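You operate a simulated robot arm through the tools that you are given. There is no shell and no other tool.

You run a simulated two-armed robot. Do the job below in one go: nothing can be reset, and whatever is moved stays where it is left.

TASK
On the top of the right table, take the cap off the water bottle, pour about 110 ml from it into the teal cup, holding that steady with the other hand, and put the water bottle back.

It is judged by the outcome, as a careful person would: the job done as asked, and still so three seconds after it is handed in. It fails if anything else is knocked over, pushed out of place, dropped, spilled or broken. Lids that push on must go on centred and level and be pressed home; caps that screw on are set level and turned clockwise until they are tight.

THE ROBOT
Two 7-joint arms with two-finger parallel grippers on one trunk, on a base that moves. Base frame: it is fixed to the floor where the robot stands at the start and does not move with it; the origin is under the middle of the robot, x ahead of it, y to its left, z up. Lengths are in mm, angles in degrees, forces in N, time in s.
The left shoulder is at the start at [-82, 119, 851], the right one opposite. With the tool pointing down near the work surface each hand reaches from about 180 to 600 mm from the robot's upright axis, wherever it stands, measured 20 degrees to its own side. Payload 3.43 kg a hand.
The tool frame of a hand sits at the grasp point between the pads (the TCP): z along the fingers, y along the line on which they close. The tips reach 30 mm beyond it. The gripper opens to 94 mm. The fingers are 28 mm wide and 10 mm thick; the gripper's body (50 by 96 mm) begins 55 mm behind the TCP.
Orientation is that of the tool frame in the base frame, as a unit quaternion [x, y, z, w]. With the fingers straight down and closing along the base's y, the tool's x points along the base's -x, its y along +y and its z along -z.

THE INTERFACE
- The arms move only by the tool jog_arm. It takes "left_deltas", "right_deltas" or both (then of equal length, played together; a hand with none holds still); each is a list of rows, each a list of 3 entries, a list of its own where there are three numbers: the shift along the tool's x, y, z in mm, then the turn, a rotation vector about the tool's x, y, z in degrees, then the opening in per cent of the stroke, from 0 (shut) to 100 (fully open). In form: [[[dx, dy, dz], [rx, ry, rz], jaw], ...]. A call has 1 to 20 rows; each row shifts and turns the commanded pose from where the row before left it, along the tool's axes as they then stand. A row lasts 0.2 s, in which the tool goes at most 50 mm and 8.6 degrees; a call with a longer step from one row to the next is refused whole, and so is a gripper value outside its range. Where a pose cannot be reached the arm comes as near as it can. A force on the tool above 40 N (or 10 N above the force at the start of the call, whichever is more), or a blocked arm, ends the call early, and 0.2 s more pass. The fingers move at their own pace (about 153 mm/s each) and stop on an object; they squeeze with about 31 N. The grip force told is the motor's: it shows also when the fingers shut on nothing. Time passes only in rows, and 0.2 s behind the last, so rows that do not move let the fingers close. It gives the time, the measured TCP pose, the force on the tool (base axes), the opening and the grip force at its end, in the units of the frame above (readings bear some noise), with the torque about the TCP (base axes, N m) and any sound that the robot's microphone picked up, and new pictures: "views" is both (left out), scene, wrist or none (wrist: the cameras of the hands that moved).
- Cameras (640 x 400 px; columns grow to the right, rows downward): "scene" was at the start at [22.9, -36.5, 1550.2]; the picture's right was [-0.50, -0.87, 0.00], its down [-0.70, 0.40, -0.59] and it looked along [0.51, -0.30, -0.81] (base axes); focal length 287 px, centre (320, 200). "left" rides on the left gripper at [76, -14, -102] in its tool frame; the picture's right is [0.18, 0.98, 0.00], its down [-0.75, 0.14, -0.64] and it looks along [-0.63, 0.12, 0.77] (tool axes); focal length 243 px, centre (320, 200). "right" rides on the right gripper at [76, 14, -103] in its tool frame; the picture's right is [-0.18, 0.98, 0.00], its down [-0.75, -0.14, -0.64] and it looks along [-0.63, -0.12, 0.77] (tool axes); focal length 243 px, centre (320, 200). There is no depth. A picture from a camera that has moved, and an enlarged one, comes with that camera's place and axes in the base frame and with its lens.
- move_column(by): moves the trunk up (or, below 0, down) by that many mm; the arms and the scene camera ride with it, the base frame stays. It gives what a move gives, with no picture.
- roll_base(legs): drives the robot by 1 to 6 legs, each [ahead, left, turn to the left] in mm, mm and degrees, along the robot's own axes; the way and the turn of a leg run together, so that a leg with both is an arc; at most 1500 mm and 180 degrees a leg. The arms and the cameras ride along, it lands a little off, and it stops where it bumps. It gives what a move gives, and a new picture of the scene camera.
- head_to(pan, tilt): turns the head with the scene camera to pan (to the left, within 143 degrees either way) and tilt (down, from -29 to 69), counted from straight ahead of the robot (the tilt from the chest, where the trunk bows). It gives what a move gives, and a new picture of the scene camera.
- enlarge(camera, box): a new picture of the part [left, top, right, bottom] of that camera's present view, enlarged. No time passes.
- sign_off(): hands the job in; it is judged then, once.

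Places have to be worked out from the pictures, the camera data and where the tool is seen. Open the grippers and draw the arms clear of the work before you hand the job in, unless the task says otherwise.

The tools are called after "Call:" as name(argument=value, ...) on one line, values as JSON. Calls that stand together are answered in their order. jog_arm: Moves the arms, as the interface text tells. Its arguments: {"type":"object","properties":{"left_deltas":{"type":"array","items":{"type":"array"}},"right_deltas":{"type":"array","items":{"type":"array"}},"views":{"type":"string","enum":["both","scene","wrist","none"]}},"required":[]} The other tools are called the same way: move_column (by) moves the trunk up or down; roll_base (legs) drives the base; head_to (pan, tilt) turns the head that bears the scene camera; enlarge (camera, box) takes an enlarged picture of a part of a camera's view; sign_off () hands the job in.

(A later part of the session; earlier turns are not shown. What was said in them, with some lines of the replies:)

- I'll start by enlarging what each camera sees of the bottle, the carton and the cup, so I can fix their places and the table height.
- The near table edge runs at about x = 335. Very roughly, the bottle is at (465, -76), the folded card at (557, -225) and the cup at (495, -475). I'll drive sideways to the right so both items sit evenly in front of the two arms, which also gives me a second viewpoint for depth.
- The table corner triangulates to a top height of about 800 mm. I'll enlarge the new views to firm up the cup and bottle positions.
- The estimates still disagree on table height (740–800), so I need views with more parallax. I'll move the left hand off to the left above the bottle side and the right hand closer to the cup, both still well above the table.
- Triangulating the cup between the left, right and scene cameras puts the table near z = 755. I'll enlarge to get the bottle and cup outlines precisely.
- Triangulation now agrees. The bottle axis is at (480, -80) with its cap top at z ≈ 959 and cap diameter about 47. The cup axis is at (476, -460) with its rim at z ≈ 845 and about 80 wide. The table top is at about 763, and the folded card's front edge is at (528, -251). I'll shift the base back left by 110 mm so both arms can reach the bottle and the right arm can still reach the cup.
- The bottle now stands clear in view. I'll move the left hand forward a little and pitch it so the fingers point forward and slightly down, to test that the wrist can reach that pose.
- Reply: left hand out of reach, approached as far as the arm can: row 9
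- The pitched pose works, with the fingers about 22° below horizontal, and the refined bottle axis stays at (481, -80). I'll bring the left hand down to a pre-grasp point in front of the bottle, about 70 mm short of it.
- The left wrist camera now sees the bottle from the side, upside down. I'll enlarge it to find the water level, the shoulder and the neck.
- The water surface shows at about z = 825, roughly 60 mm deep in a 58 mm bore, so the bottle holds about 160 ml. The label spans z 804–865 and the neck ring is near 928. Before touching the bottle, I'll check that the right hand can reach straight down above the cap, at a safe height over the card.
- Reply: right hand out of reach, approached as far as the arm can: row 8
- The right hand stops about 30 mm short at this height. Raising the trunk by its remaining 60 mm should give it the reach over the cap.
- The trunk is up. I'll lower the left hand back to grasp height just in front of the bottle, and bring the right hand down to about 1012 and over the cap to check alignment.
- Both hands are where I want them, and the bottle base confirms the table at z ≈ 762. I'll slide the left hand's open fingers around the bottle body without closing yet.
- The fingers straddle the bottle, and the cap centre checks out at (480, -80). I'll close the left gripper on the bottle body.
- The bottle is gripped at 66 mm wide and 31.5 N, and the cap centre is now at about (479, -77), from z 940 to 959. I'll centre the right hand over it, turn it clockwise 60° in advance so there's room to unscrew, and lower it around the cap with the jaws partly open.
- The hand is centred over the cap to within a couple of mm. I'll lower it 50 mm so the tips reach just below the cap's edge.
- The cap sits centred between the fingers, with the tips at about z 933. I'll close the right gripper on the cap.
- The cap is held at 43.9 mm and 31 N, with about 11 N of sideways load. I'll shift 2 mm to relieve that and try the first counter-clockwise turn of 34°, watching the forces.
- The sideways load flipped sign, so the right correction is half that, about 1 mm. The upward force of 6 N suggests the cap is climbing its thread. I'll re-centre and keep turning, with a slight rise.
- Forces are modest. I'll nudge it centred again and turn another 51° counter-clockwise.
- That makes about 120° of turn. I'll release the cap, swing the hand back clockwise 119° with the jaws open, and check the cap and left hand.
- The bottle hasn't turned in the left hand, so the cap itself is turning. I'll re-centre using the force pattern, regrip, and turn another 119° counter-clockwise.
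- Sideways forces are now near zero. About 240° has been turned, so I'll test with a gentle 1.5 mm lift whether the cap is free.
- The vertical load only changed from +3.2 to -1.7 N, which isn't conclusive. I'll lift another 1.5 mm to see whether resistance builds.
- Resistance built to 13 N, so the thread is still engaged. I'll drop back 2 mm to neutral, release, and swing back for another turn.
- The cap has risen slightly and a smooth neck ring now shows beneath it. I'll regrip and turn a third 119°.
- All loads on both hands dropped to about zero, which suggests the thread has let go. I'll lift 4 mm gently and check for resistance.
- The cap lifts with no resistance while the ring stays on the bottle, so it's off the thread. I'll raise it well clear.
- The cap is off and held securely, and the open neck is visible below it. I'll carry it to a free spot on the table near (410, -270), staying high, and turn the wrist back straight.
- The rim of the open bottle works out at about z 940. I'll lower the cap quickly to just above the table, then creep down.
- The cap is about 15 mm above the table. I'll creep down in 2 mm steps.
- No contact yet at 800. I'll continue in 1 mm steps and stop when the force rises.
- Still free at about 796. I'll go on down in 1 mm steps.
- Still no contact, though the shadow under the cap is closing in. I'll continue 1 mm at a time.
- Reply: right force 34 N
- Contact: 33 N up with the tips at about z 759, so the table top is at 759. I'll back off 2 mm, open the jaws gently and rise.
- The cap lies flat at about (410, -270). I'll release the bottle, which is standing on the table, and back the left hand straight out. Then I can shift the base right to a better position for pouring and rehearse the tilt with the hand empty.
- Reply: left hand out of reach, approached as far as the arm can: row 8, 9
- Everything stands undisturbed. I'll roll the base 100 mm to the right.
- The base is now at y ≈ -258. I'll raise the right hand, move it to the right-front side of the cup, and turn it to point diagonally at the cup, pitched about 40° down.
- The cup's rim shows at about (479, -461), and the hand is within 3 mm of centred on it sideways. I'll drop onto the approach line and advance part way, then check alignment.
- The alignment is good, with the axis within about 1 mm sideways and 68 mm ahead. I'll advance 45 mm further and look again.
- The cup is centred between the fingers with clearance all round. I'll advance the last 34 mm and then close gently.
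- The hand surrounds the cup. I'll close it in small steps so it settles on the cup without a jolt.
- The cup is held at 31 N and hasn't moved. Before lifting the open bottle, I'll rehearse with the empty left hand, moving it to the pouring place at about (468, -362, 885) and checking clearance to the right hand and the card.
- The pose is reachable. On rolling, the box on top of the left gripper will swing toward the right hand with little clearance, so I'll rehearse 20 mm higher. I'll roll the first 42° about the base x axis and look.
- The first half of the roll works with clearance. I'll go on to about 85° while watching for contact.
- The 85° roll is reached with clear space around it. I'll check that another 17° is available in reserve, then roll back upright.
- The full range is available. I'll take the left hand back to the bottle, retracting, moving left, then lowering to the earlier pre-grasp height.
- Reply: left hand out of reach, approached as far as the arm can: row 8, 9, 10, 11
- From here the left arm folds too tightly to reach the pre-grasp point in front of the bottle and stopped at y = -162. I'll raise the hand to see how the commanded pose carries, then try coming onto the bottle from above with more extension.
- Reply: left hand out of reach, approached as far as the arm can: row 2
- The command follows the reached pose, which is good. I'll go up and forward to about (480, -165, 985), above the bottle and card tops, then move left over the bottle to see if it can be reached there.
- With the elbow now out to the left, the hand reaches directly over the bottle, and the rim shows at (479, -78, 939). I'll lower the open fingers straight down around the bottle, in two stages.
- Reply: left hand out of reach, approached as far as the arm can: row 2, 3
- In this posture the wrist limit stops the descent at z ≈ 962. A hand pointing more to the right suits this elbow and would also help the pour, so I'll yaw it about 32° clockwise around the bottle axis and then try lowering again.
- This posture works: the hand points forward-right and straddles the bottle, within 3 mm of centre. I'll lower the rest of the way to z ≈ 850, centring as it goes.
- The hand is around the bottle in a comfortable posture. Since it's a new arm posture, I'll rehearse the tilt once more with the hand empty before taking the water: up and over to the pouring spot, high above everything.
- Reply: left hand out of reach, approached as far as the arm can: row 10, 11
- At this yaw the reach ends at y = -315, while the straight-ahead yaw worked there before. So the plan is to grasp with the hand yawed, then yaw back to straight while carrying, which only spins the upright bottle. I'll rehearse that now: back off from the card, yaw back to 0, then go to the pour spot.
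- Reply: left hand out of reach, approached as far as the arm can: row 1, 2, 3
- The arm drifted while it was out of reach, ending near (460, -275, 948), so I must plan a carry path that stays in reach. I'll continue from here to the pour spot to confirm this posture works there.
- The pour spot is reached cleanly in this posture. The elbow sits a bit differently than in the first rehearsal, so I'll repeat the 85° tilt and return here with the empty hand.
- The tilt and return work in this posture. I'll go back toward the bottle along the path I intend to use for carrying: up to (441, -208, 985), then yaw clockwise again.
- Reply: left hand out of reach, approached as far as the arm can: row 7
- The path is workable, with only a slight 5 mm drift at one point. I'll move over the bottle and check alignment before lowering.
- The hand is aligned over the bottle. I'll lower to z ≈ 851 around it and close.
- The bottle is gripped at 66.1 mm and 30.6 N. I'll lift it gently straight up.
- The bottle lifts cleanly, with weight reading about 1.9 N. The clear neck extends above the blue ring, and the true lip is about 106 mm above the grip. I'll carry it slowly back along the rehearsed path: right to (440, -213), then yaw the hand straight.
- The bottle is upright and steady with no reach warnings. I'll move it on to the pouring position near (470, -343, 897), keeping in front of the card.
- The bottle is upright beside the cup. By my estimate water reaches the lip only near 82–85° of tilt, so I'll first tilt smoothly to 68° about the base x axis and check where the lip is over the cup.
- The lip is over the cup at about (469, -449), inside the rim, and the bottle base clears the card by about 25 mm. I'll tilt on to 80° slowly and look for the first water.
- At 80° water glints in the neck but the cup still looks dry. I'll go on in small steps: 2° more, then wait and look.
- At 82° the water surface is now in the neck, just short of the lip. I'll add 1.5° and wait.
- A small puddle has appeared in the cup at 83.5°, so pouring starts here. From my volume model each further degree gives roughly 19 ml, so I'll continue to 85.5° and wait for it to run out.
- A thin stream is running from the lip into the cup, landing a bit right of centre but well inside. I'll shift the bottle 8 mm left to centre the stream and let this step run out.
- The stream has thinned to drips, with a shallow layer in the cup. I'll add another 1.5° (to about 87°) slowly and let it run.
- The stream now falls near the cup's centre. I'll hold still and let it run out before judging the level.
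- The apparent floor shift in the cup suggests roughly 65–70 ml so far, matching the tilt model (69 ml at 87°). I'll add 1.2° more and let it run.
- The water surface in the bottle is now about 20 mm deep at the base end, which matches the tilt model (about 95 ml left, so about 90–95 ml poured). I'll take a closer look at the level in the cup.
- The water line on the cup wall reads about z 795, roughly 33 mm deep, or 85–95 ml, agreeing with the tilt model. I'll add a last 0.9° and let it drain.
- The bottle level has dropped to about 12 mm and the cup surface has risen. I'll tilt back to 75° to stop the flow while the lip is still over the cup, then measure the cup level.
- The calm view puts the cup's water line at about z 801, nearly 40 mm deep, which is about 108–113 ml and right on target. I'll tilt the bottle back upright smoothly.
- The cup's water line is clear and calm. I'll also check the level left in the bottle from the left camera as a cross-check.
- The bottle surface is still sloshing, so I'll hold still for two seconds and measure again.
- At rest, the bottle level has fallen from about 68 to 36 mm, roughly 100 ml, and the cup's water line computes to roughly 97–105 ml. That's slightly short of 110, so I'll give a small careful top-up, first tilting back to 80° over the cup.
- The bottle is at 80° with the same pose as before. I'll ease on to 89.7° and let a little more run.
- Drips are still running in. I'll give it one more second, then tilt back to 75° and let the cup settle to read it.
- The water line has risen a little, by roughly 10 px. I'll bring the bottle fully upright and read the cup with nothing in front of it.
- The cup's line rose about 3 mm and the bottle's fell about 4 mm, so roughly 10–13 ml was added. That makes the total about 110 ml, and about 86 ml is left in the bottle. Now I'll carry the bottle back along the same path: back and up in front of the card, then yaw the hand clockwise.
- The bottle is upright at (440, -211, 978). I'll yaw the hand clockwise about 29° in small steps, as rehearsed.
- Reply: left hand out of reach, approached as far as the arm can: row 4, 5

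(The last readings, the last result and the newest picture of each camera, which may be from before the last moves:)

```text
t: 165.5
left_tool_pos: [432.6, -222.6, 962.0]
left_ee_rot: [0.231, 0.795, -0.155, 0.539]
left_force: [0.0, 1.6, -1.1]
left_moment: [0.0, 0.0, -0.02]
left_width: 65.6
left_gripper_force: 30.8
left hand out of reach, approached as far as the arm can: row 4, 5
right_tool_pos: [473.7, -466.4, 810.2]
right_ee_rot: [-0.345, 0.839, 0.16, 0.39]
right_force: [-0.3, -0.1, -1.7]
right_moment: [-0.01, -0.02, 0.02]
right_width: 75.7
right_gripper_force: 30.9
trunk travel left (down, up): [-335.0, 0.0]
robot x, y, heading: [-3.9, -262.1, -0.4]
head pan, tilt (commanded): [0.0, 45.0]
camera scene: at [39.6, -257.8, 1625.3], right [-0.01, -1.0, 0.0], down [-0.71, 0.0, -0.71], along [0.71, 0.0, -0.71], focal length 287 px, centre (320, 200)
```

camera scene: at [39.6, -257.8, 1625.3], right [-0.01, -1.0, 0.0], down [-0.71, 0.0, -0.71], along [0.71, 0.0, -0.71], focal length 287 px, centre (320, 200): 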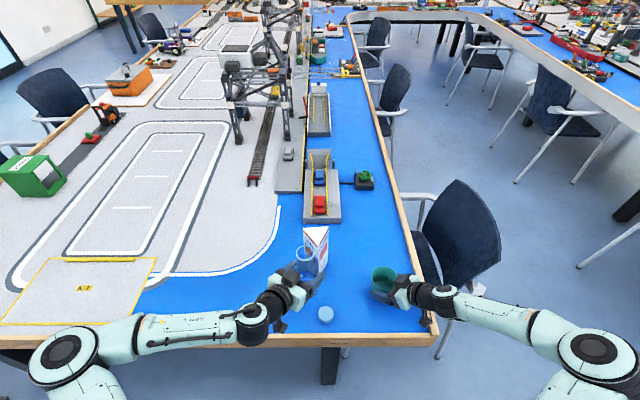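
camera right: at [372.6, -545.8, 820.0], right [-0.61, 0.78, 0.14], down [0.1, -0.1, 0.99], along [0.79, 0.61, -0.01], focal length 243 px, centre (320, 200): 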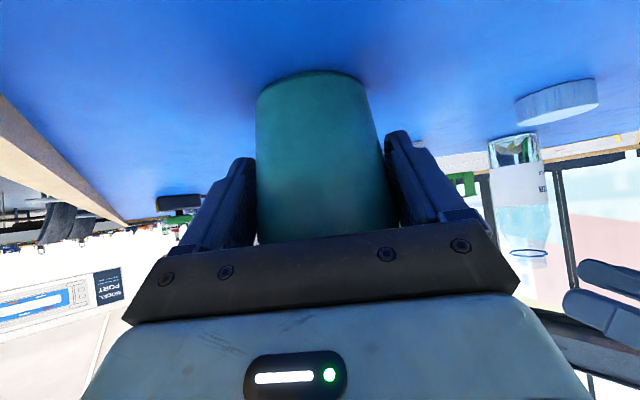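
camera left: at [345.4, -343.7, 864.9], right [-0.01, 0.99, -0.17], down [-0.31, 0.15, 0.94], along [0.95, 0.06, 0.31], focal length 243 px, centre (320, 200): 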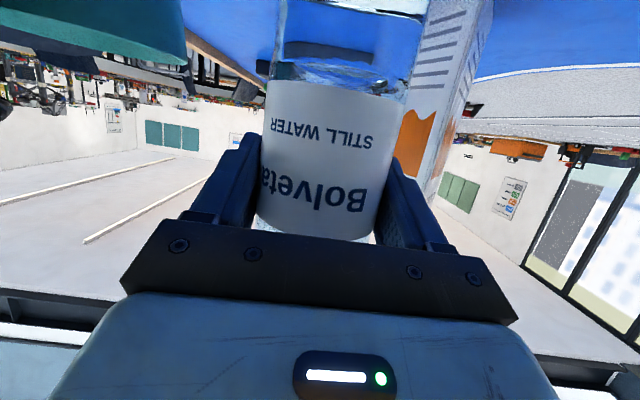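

The hand drifted about 15 mm but stayed level and well clear. I'll move on to above the bottle's original spot, (480, -78).

Call:
jog_arm(left_deltas=[[[-1.0, 21.1, -6.1], [0, 0, 0], 0], [[-1.0, 21.1, -6.1], [0, 0, 0], 0], [[-1.0, 21.1, -6.1], [0, 0, 0], 0], [[-1.0, 21.1, -6.1], [0, 0, 0], 0], [[-1.0, 21.1, -6.1], [0, 0, 0], 0], [[-1.0, 21.1, -6.1], [0, 0, 0], 0], [[-1.0, 21.1, -6.1], [0, 0, 0], 0], [[0, 0, 0], [0, 0, 0], 0]], views="both")

```text
t: 167.3
left_tool_pos: [481.9, -78.7, 987.6]
left_ee_rot: [0.23, 0.795, -0.155, 0.539]
left_force: [0.7, -0.2, -1.3]
left_moment: [0.0, 0.02, 0.01]
left_width: 65.5
left_gripper_force: 31.2
right_tool_pos: [473.7, -467.2, 809.7]
right_ee_rot: [-0.344, 0.839, 0.16, 0.39]
right_force: [-0.6, -0.5, -1.6]
right_moment: [-0.03, 0.02, 0.01]
right_width: 75.9
right_gripper_force: 31.4
trunk travel left (down, up): [-335.0, 0.0]
robot x, y, heading: [-1.3, -258.6, -0.1]
head pan, tilt (commanded): [0.0, 45.0]
camera scene: at [39.6, -257.7, 1625.3], right [-0.01, -1.0, 0.0], down [-0.71, 0.0, -0.71], along [0.71, 0.0, -0.71], focal length 287 px, centre (320, 200)
camera left: at [368.9, -24.9, 953.4], right [0.47, 0.87, -0.17], down [-0.19, 0.29, 0.94], along [0.86, -0.41, 0.3], focal length 243 px, centre (320, 200)
```

scene: 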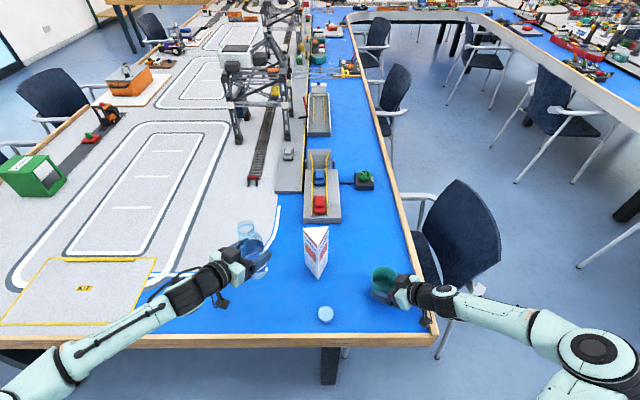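
left: 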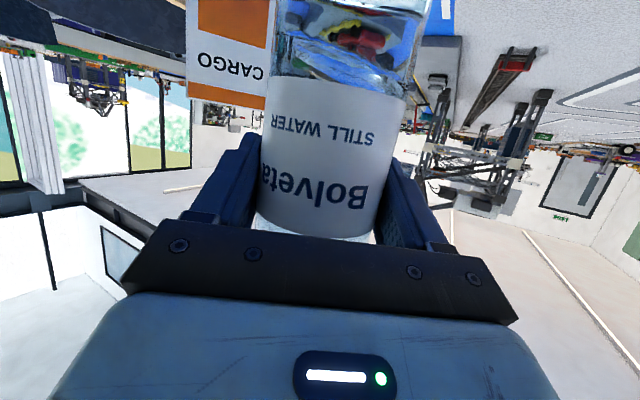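

The bottle is upright over its original spot. I'll lower it to just above the table.

Call:
jog_arm(left_deltas=[[[19.1, -0.4, 6.0], [0, 0, 0], 0], [[18.6, 0, 7.4], [0, 0, 0], 0], [[18.6, 0, 7.4], [0, 0, 0], 0], [[18.6, 0, 7.4], [0, 0, 0], 0], [[18.6, 0, 7.4], [0, 0, 0], 0], [[11.1, 0, 4.45], [0, 0, 0], 0], [[11.1, 0, 4.45], [0, 0, 0], 0], [[6.5, 0, 2.6], [0, 0, 0], 0], [[0, 0, 0], [0, 0, 0], 0]], views="none")

Call:
enlarge(camera="scene", box=[200, 220, 330, 320])

```text
t: 169.3
left_tool_pos: [478.9, -77.3, 854.7]
left_ee_rot: [0.23, 0.796, -0.154, 0.539]
left_force: [0.9, -0.4, -0.9]
left_moment: [0.0, -0.04, 0.02]
left_width: 65.7
left_gripper_force: 30.8
right_tool_pos: [472.9, -466.6, 810.8]
right_ee_rot: [-0.345, 0.839, 0.16, 0.39]
right_force: [0.7, -0.5, -1.2]
right_moment: [-0.02, 0.07, 0.02]
right_width: 76.0
right_gripper_force: 31.3
trunk travel left (down, up): [-335.0, 0.0]
robot x, y, heading: [-2.2, -257.0, -0.3]
head pan, tilt (commanded): [0.0, 45.0]
```

```text
4.00 times, centred on (265, 270) of scene
camera zoom: at [39.6, -257.5, 1625.3], right [-0.01, -1.0, 0.0], down [-0.71, 0.0, -0.71], along [0.71, 0.0, -0.71], focal length 1149 px, centre (540, -80)
```

zoom: 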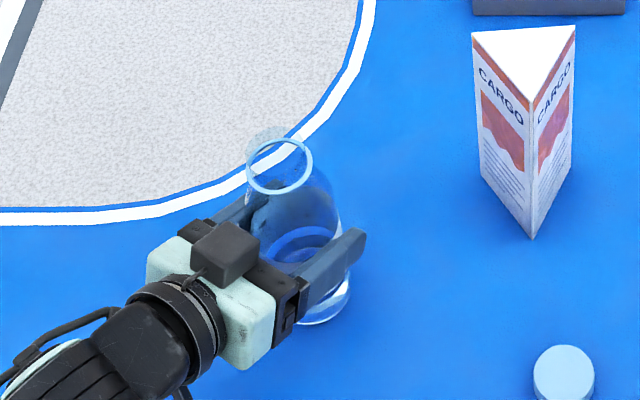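

The bottle is a few mm above the table at its original place. I'll creep down 1 mm at a time until it touches.

Call:
jog_arm(left_deltas=[[[0.93, 0, 0.37], [0, 0, 0], 0], [[0.93, 0, 0.37], [0, 0, 0], 0], [[0.93, 0, 0.37], [0, 0, 0], 0], [[0.93, 0, 0.37], [0, 0, 0], 0], [[0, 0, 0], [0, 0, 0], 0]], views="none")

```text
t: 170.5
left_tool_pos: [479.2, -79.4, 852.5]
left_ee_rot: [0.23, 0.795, -0.155, 0.539]
left_force: [-1.7, 0.4, 0.5]
left_moment: [-0.05, 0.05, -0.01]
left_width: 65.5
left_gripper_force: 31.1
right_tool_pos: [473.7, -466.6, 810.7]
right_ee_rot: [-0.345, 0.839, 0.161, 0.39]
right_force: [-0.7, 0.7, -1.3]
right_moment: [0.02, -0.01, 0.01]
right_width: 75.8
right_gripper_force: 31.3
trunk travel left (down, up): [-335.0, 0.0]
robot x, y, heading: [1.6, -256.3, -0.2]
head pan, tilt (commanded): [0.0, 45.0]
```

The load is easing, so contact is close. Two more 1 mm steps.

Call:
jog_arm(left_deltas=[[[0.93, 0, 0.37], [0, 0, 0], 0], [[0.93, 0, 0.37], [0, 0, 0], 0], [[0, 0, 0], [0, 0, 0], 0]], views="none")

```text
t: 171.3
left_tool_pos: [478.8, -78.6, 852.0]
left_ee_rot: [0.23, 0.794, -0.155, 0.542]
left_force: [-0.4, 2.5, 12.9]
left_moment: [-0.13, 0.04, 0.0]
left_width: 65.7
left_gripper_force: 30.6
right_tool_pos: [473.0, -465.8, 812.1]
right_ee_rot: [-0.345, 0.839, 0.159, 0.39]
right_force: [0.0, 0.8, -1.7]
right_moment: [-0.02, 0.07, -0.01]
right_width: 75.9
right_gripper_force: 30.8
trunk travel left (down, up): [-335.0, 0.0]
robot x, y, heading: [-2.5, -257.1, -0.1]
head pan, tilt (commanded): [0.0, 45.0]
```

The bottle is on the table, with 13 N up. I'll relieve 0.8 mm, open the jaws gently, and check before moving.

Call:
jog_arm(left_deltas=[[[-0.74, 0, -0.3], [0, 0, 0], 0], [[0, 0, 0], [0, 0, 0], 0], [[0, 0, 0], [0, 0, 0], 72], [[0, 0, 0], [0, 0, 0], 80], [[0, 0, 0], [0, 0, 0], 100], [[0, 0, 0], [0, 0, 0], 100], [[0, 0, 0], [0, 0, 0], 100]], views="wrist")

Call:
enlarge(camera="scene", box=[200, 220, 330, 320])

```text
t: 172.9
left_tool_pos: [479.0, -78.2, 849.9]
left_ee_rot: [0.23, 0.795, -0.155, 0.539]
left_force: [0.3, -0.1, 1.6]
left_moment: [0.02, 0.04, 0.0]
left_width: 93.7
left_gripper_force: 0.1
right_tool_pos: [473.7, -465.6, 810.0]
right_ee_rot: [-0.345, 0.839, 0.16, 0.39]
right_force: [0.4, -0.3, -1.5]
right_moment: [0.0, 0.03, 0.0]
right_width: 75.9
right_gripper_force: 30.9
trunk travel left (down, up): [-335.0, 0.0]
robot x, y, heading: [-0.6, -258.7, -0.4]
head pan, tilt (commanded): [0.0, 45.0]
camera left: at [366.9, -24.3, 815.3], right [0.47, 0.87, -0.17], down [-0.19, 0.29, 0.94], along [0.86, -0.4, 0.3], focal length 243 px, centre (320, 200)
```

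left: 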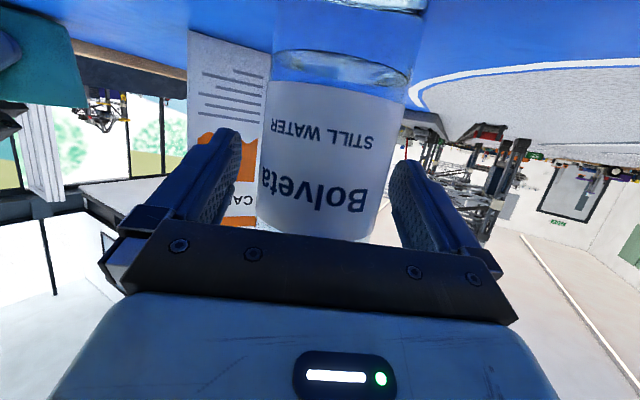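

```text
4.00 times, centred on (265, 270) of scene
camera zoom: at [39.5, -257.6, 1625.3], right [-0.01, -1.0, 0.0], down [-0.71, 0.0, -0.71], along [0.71, 0.0, -0.71], focal length 1149 px, centre (540, -80)
```

zoom: 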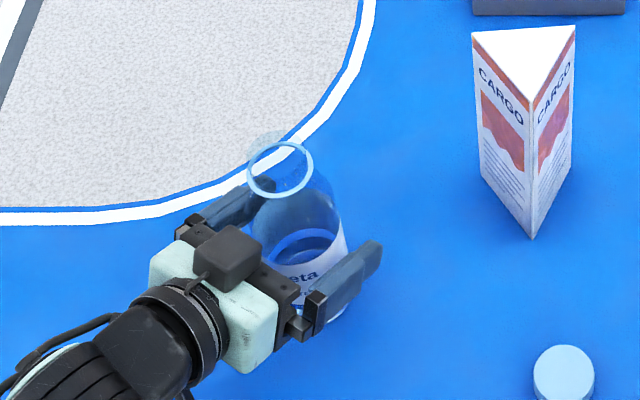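

The bottle stands free and upright where it was. I'll raise the left hand straight up off it and look at the right hand's view of the cup.

Call:
jog_arm(left_deltas=[[[-13, 0, -5.2], [0, 0, 0], 100], [[-26, 0, -10.4], [0, 0, 0], 100], [[-26, 0, -10.4], [0, 0, 0], 100], [[-26, 0, -10.4], [0, 0, 0], 100], [[-26, 0, -10.4], [0, 0, 0], 100], [[-13, 0, -5.2], [0, 0, 0], 100], [[0, 0, 0], [0, 0, 0], 100]], views="both")

Call:
enlarge(camera="right", box=[200, 40, 420, 240])

Call:
enlarge(camera="scene", box=[340, 240, 440, 320])

```text
t: 174.5
left_tool_pos: [478.7, -79.2, 988.7]
left_ee_rot: [0.231, 0.796, -0.155, 0.538]
left_force: [0.1, 0.2, -0.4]
left_moment: [0.0, 0.03, 0.04]
left_width: 93.9
left_gripper_force: 0.1
right_tool_pos: [473.5, -466.2, 810.9]
right_ee_rot: [-0.345, 0.839, 0.16, 0.389]
right_force: [-0.4, -1.0, -1.7]
right_moment: [-0.05, 0.01, 0.03]
right_width: 75.7
right_gripper_force: 30.7
trunk travel left (down, up): [-335.0, 0.0]
robot x, y, heading: [-0.6, -258.8, -0.2]
head pan, tilt (commanded): [0.0, 45.0]
camera scene: at [39.5, -257.5, 1625.3], right [-0.01, -1.0, 0.0], down [-0.71, 0.0, -0.71], along [0.71, 0.0, -0.71], focal length 287 px, centre (320, 200)
camera left: at [368.0, -24.7, 955.8], right [0.47, 0.87, -0.17], down [-0.19, 0.29, 0.94], along [0.86, -0.4, 0.3], focal length 243 px, centre (320, 200)
```

scene: 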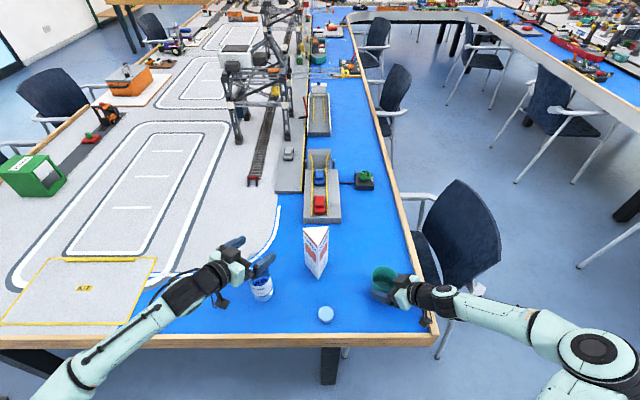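
left: 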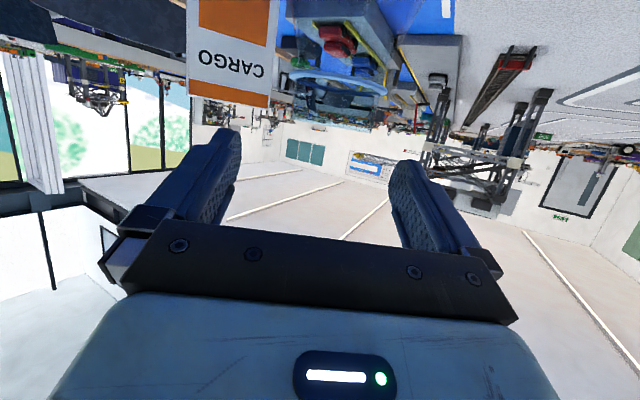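

```text
2.00 times, centred on (310, 140) of right
camera zoom: at [372.6, -545.7, 820.0], right [-0.61, 0.78, 0.14], down [0.1, -0.1, 0.99], along [0.79, 0.61, -0.01], focal length 485 px, centre (340, 320)
```

zoom: 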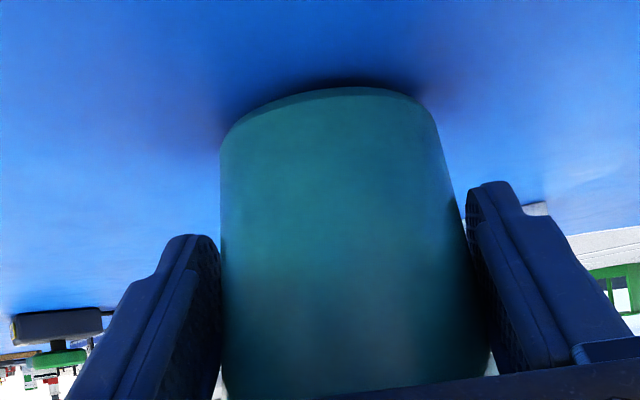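

```text
5.00 times, centred on (390, 280) of scene
camera zoom: at [39.5, -257.5, 1625.3], right [-0.01, -1.0, 0.0], down [-0.71, 0.0, -0.71], along [0.71, 0.0, -0.71], focal length 1437 px, centre (-30, -200)
```

zoom: 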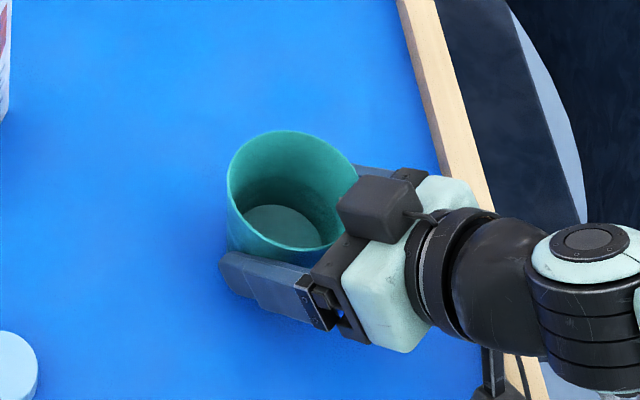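

The right view shows the squeeze has crept the tapered cup up about 5 mm, and its load of about 1.7 N now hangs on the hand. I'll lower it gently until it rests on the table before releasing.

Call:
jog_arm(right_deltas=[[[0.765, 0, 0.646], [0, 0, 0], 58], [[0.765, 0, 0.646], [0, 0, 0], 58], [[0.765, 0, 0.646], [0, 0, 0], 58], [[0, 0, 0], [0, 0, 0], 58]], views="none")

Call:
enlarge(camera="right", box=[200, 40, 420, 240])

```text
t: 175.5
left_tool_pos: [480.8, -79.0, 989.8]
left_ee_rot: [0.231, 0.795, -0.155, 0.538]
left_force: [0.2, -0.2, -0.1]
left_moment: [0.0, 0.01, -0.01]
left_width: 93.9
left_gripper_force: 0.1
right_tool_pos: [472.1, -465.6, 807.7]
right_ee_rot: [-0.345, 0.839, 0.16, 0.389]
right_force: [0.0, 0.0, -2.3]
right_moment: [-0.04, 0.01, 0.01]
right_width: 75.7
right_gripper_force: 31.2
trunk travel left (down, up): [-335.0, 0.0]
robot x, y, heading: [-0.2, -255.5, -0.4]
head pan, tilt (commanded): [0.0, 45.0]
```

```text
2.00 times, centred on (310, 140) of right
camera zoom: at [371.8, -545.6, 816.9], right [-0.61, 0.78, 0.14], down [0.1, -0.1, 0.99], along [0.79, 0.61, -0.01], focal length 485 px, centre (340, 320)
```

zoom: 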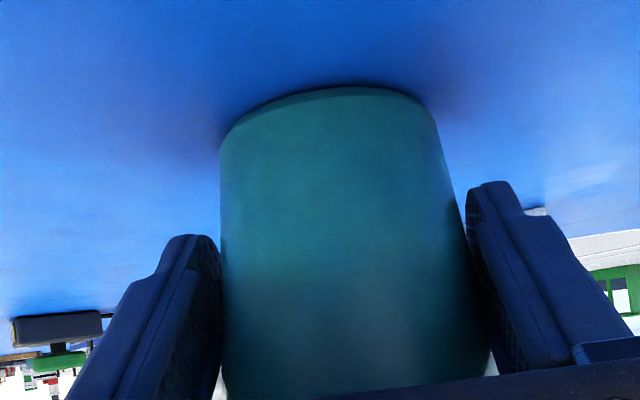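

Still hanging at -2.3 N, though the contact shadow has closed up. I'll continue 1 mm at a time.

Call:
jog_arm(right_deltas=[[[0.765, 0, 0.646], [0, 0, 0], 58], [[0.382, 0, 0.323], [0, 0, 0], 58], [[0, 0, 0], [0, 0, 0], 58]], views="none")

```text
t: 176.3
left_tool_pos: [479.8, -78.7, 990.4]
left_ee_rot: [0.229, 0.795, -0.154, 0.54]
left_force: [0.1, 0.0, -0.9]
left_moment: [-0.01, 0.05, 0.0]
left_width: 94.0
left_gripper_force: 0.1
right_tool_pos: [472.1, -465.0, 807.2]
right_ee_rot: [-0.346, 0.838, 0.16, 0.39]
right_force: [-1.5, -0.3, 6.8]
right_moment: [0.02, -0.17, -0.01]
right_width: 75.9
right_gripper_force: 31.3
trunk travel left (down, up): [-335.0, 0.0]
robot x, y, heading: [-1.9, -258.0, -0.4]
head pan, tilt (commanded): [0.0, 45.0]
```

The cup is on the table, with +6.8 N at contact. I'll relieve slightly and open the right gripper slowly.

Call:
jog_arm(right_deltas=[[[-0.3, 0, -0.26], [0, 0, 0], 58], [[0, 0, 0], [0, 0, 0], 82], [[0, 0, 0], [0, 0, 0], 85], [[0, 0, 0], [0, 0, 0], 90], [[0, 0, 0], [0, 0, 0], 95], [[0, 0, 0], [0, 0, 0], 100], [[0, 0, 0], [0, 0, 0], 100]], views="wrist")

Call:
enlarge(camera="scene", box=[340, 240, 440, 320])

```text
t: 177.9
left_tool_pos: [478.8, -79.5, 989.1]
left_ee_rot: [0.23, 0.796, -0.154, 0.539]
left_force: [0.4, -0.5, 0.2]
left_moment: [-0.01, 0.02, -0.01]
left_width: 94.0
left_gripper_force: 0.1
right_tool_pos: [472.4, -465.5, 806.5]
right_ee_rot: [-0.345, 0.839, 0.16, 0.389]
right_force: [-1.2, -0.1, 0.9]
right_moment: [-0.01, 0.0, -0.01]
right_width: 94.1
right_gripper_force: 0.1
trunk travel left (down, up): [-335.0, 0.0]
robot x, y, heading: [-0.6, -257.4, -0.1]
head pan, tilt (commanded): [0.0, 45.0]
camera right: at [371.9, -545.6, 815.8], right [-0.61, 0.78, 0.14], down [0.1, -0.1, 0.99], along [0.79, 0.61, -0.01], focal length 243 px, centre (320, 200)
```

right: 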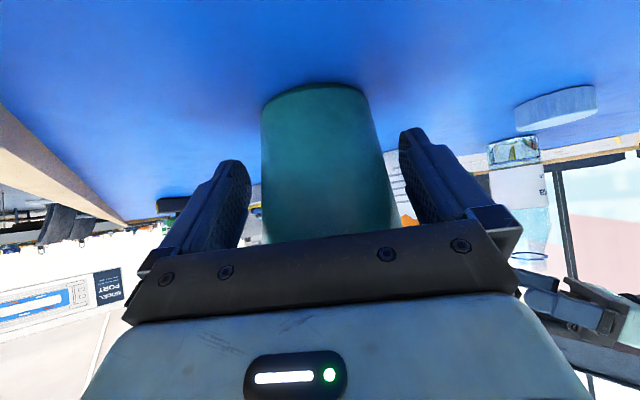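

```text
5.00 times, centred on (390, 280) of scene
camera zoom: at [39.4, -257.5, 1625.3], right [-0.01, -1.0, 0.0], down [-0.71, 0.0, -0.71], along [0.71, 0.0, -0.71], focal length 1437 px, centre (-30, -200)
```

zoom: 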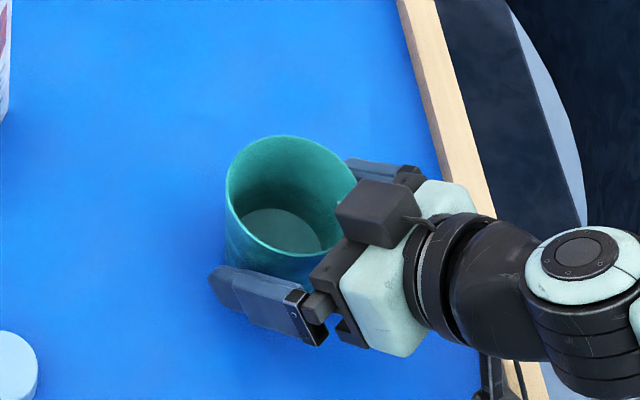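

The cup stands free and upright. I'll back the right hand straight out along its approach line.

Call:
jog_arm(right_deltas=[[[0, -1.2, 0], [0, 0, 0], 100], [[0, 0, -15], [0, 0, 0], 100], [[0, 0, -20], [0, 0, 0], 100], [[0, 0, -25], [0, 0, 0], 100], [[0, 0, -30], [0, 0, 0], 100], [[0, 0, -35], [0, 0, 0], 100], [[0, 0, -35], [0, 0, 0], 100], [[0, 0, 0], [0, 0, 0], 100]], views="both")

Call:
enlarge(camera="scene", box=[340, 240, 440, 320])

Call:
enlarge(camera="scene", box=[374, 264, 404, 294])

```text
t: 179.7
left_tool_pos: [481.3, -78.2, 989.5]
left_ee_rot: [0.23, 0.796, -0.155, 0.538]
left_force: [0.0, -0.6, 0.4]
left_moment: [-0.01, -0.01, 0.0]
left_width: 94.0
left_gripper_force: 0.0
right_tool_pos: [387.5, -553.5, 910.7]
right_ee_rot: [-0.346, 0.839, 0.161, 0.389]
right_force: [-0.1, 0.2, -0.7]
right_moment: [0.02, 0.03, -0.01]
right_width: 94.0
right_gripper_force: 0.1
trunk travel left (down, up): [-335.0, 0.0]
robot x, y, heading: [0.4, -257.4, -0.2]
head pan, tilt (commanded): [0.0, 45.0]
camera scene: at [39.9, -257.4, 1625.3], right [-0.01, -1.0, 0.0], down [-0.71, 0.0, -0.71], along [0.71, 0.0, -0.71], focal length 287 px, centre (320, 200)
camera right: at [286.7, -633.9, 919.1], right [-0.61, 0.78, 0.14], down [0.1, -0.1, 0.99], along [0.79, 0.61, -0.01], focal length 243 px, centre (320, 200)
```

scene: 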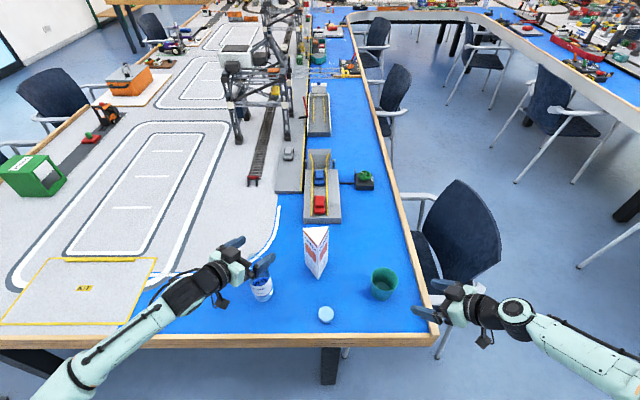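
right: 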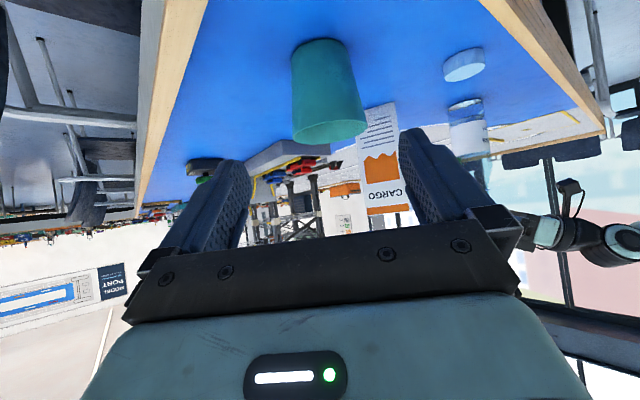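

```text
5.00 times, centred on (390, 280) of scene
camera zoom: at [39.9, -257.4, 1625.3], right [-0.01, -1.0, 0.0], down [-0.71, 0.0, -0.71], along [0.71, 0.0, -0.71], focal length 1437 px, centre (-30, -200)
```

zoom: 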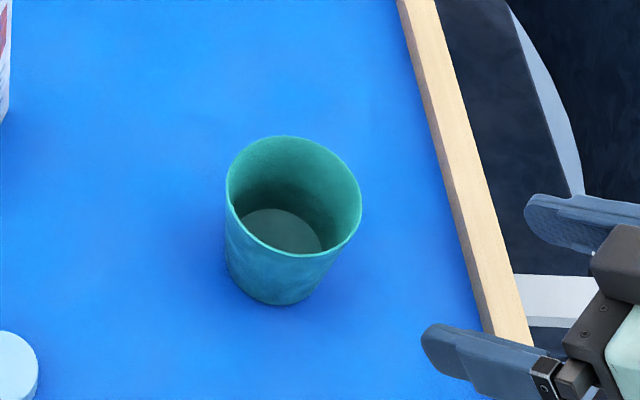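

```text
13.33 times, centred on (389, 279) of scene
camera zoom: at [39.9, -257.4, 1625.3], right [-0.01, -1.0, 0.0], down [-0.71, 0.0, -0.71], along [0.71, 0.0, -0.71], focal length 3831 px, centre (-600, -853)
```

zoom: 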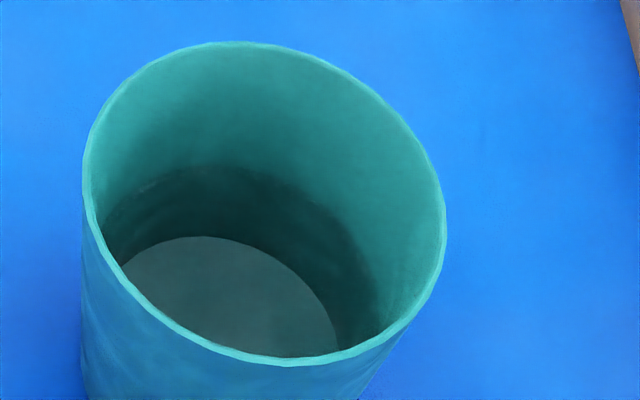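

The cup stands where it was, and the water line reads about 110–115 ml with no drops visible on the table. I'll retract both hands clear: the left one up and back from the bottle, the right one further back.

Call:
jog_arm(left_deltas=[[[-23.2, 0, -9.3], [0, 0, 0], 100], [[-23.2, 0, -9.3], [0, 0, 0], 100], [[0, 0, -30], [0, 0, 0], 100], [[0, 0, -30], [0, 0, 0], 100], [[0, 0, -30], [0, 0, 0], 100], [[0, 0, 0], [0, 0, 0], 100]], right_deltas=[[[0, 0, 0], [0, 0, 0], 100], [[0, 0, -15], [0, 0, 0], 100], [[0, 0, -20], [0, 0, 0], 100], [[0, 0, -20], [0, 0, 0], 100], [[0, 0, 0], [0, 0, 0], 100], [[0, 0, 0], [0, 0, 0], 100]], views="both")

Call:
enlarge(camera="scene", box=[210, 210, 440, 340])

Call:
enlarge(camera="scene", box=[230, 240, 300, 310])

```text
t: 181.1
left_tool_pos: [407.6, -34.9, 1075.4]
left_ee_rot: [0.231, 0.795, -0.155, 0.538]
left_force: [0.1, -0.2, -0.4]
left_moment: [-0.01, 0.03, 0.0]
left_width: 94.0
left_gripper_force: 0.1
right_tool_pos: [358.1, -581.6, 944.8]
right_ee_rot: [-0.345, 0.839, 0.16, 0.389]
right_force: [-0.2, -0.5, 0.7]
right_moment: [-0.01, 0.0, 0.02]
right_width: 94.0
right_gripper_force: 0.1
trunk travel left (down, up): [-335.0, 0.0]
robot x, y, heading: [1.2, -255.4, -0.8]
head pan, tilt (commanded): [0.0, 45.0]
camera scene: at [39.8, -257.6, 1625.3], right [-0.01, -1.0, 0.0], down [-0.71, 0.0, -0.71], along [0.71, 0.0, -0.71], focal length 287 px, centre (320, 200)
camera right: at [257.6, -661.5, 954.4], right [-0.61, 0.78, 0.14], down [0.1, -0.1, 0.99], along [0.79, 0.61, -0.01], focal length 243 px, centre (320, 200)
camera left: at [296.1, 19.7, 1042.1], right [0.47, 0.87, -0.17], down [-0.19, 0.29, 0.94], along [0.86, -0.4, 0.3], focal length 243 px, centre (320, 200)
```

scene: 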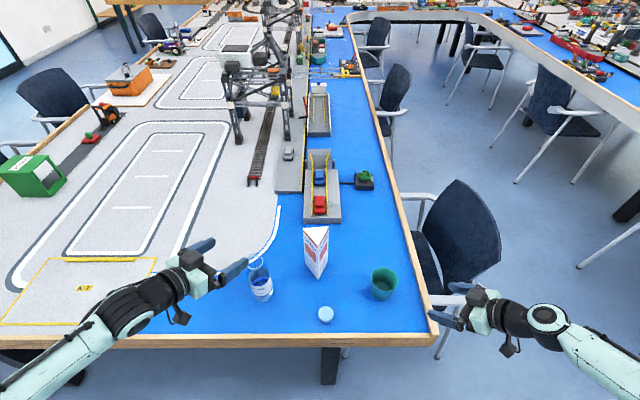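
right: 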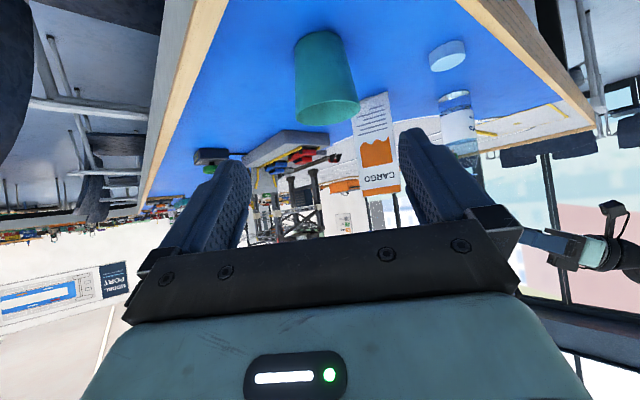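
left: 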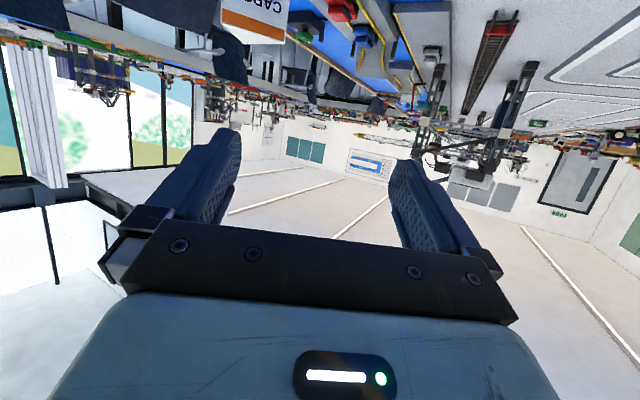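

```text
2.78 times, centred on (325, 275) of scene
camera zoom: at [39.8, -257.6, 1625.3], right [-0.01, -1.0, 0.0], down [-0.71, 0.0, -0.71], along [0.71, 0.0, -0.71], focal length 800 px, centre (306, -9)
```

zoom: 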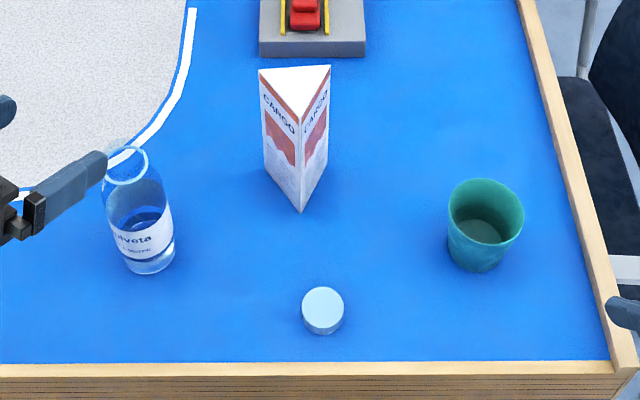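

```text
5.71 times, centred on (265, 275) of scene
camera zoom: at [39.8, -257.6, 1625.3], right [-0.01, -1.0, 0.0], down [-0.71, 0.0, -0.71], along [0.71, 0.0, -0.71], focal length 1642 px, centre (634, -229)
```

zoom: 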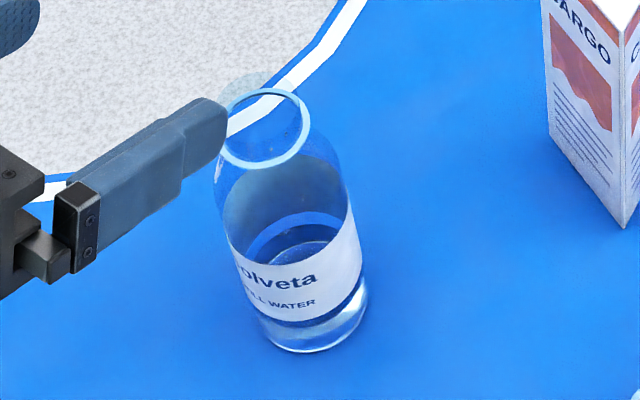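

The bottle is back upright on its original spot, with the cap flat on the table. The cup and the folded card are undisturbed and nothing is spilled. I'll draw the left hand a bit further off to the side.

Call:
jog_arm(left_deltas=[[[8, 33.8, -19.8], [0, 0, 0], 100], [[8, 33.8, -19.8], [0, 0, 0], 100], [[0, 0, 0], [0, 0, 0], 100], [[0, 0, 0], [0, 0, 0], 100]], views="scene")

Call:
enlarge(camera="scene", box=[210, 210, 440, 340])

```text
t: 182.1
left_tool_pos: [406.8, 48.2, 1073.5]
left_ee_rot: [0.23, 0.795, -0.156, 0.54]
left_force: [0.0, 0.5, -0.1]
left_moment: [-0.01, 0.0, -0.02]
left_width: 94.3
left_gripper_force: 0.1
right_tool_pos: [357.5, -582.7, 945.1]
right_ee_rot: [-0.345, 0.839, 0.16, 0.39]
right_force: [-0.2, 0.7, 0.8]
right_moment: [-0.01, -0.02, 0.01]
right_width: 94.1
right_gripper_force: 0.1
trunk travel left (down, up): [-335.0, 0.0]
robot x, y, heading: [-2.4, -254.9, -0.3]
head pan, tilt (commanded): [0.0, 45.0]
camera scene: at [39.3, -257.2, 1625.3], right [-0.01, -1.0, 0.0], down [-0.71, 0.0, -0.71], along [0.71, 0.0, -0.71], focal length 287 px, centre (320, 200)
```

scene: 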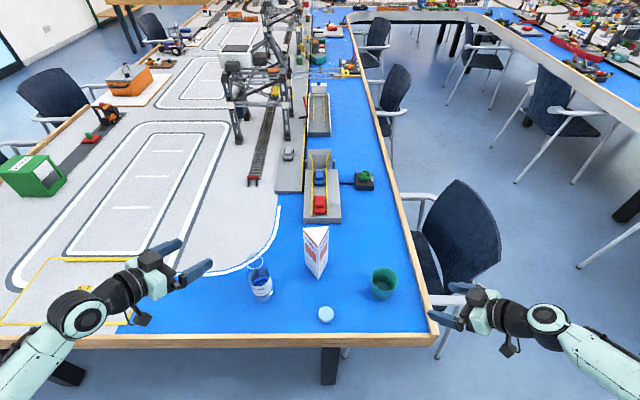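

```text
2.78 times, centred on (325, 275) of scene
camera zoom: at [39.3, -257.2, 1625.3], right [-0.01, -1.0, 0.0], down [-0.71, 0.0, -0.71], along [0.71, 0.0, -0.71], focal length 800 px, centre (306, -9)
```

zoom: 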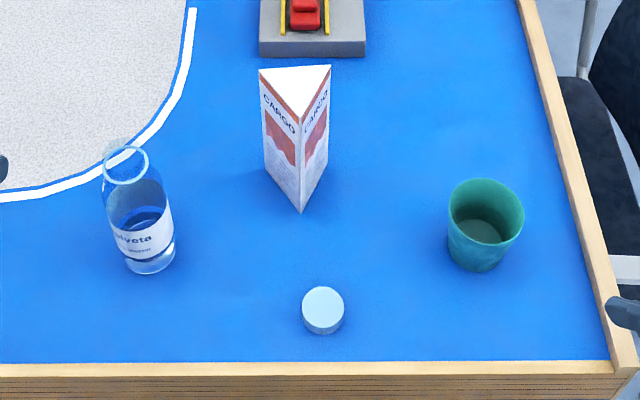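

Both hands are open and clear. The uncapped bottle stands upright in its place, the cap lies flat on the table, the cup holds about 110 ml, and the table is dry with nothing else disturbed. I'm handing the job in.

Call:
sign_off()

```text
The job is handed in.
```

The water bottle is uncapped, about 110 ml of its water is in the teal cup, and the bottle is back upright in its original place. The job has been handed in.

- **Amount poured:** I judged the amount from the water lines in the cup and the bottle, not from a direct measurement. Those readings came out between roughly 105 and 115 ml. About 86 ml is left in the bottle.
- **Cup:** The right hand held it throughout the pour. Its grip slowly squeezed the cup up about 5 mm, so I lowered it back onto the table before letting go. It stands within about 3 mm of where it started.
- **Cap:** It lies flat on the table near the front edge. I did not put it back on, since you didn't ask for that.
- **Everything else:** The folded card and the other items were not touched, and the last pictures show no water on the table. Both grippers are open and clear of the work.
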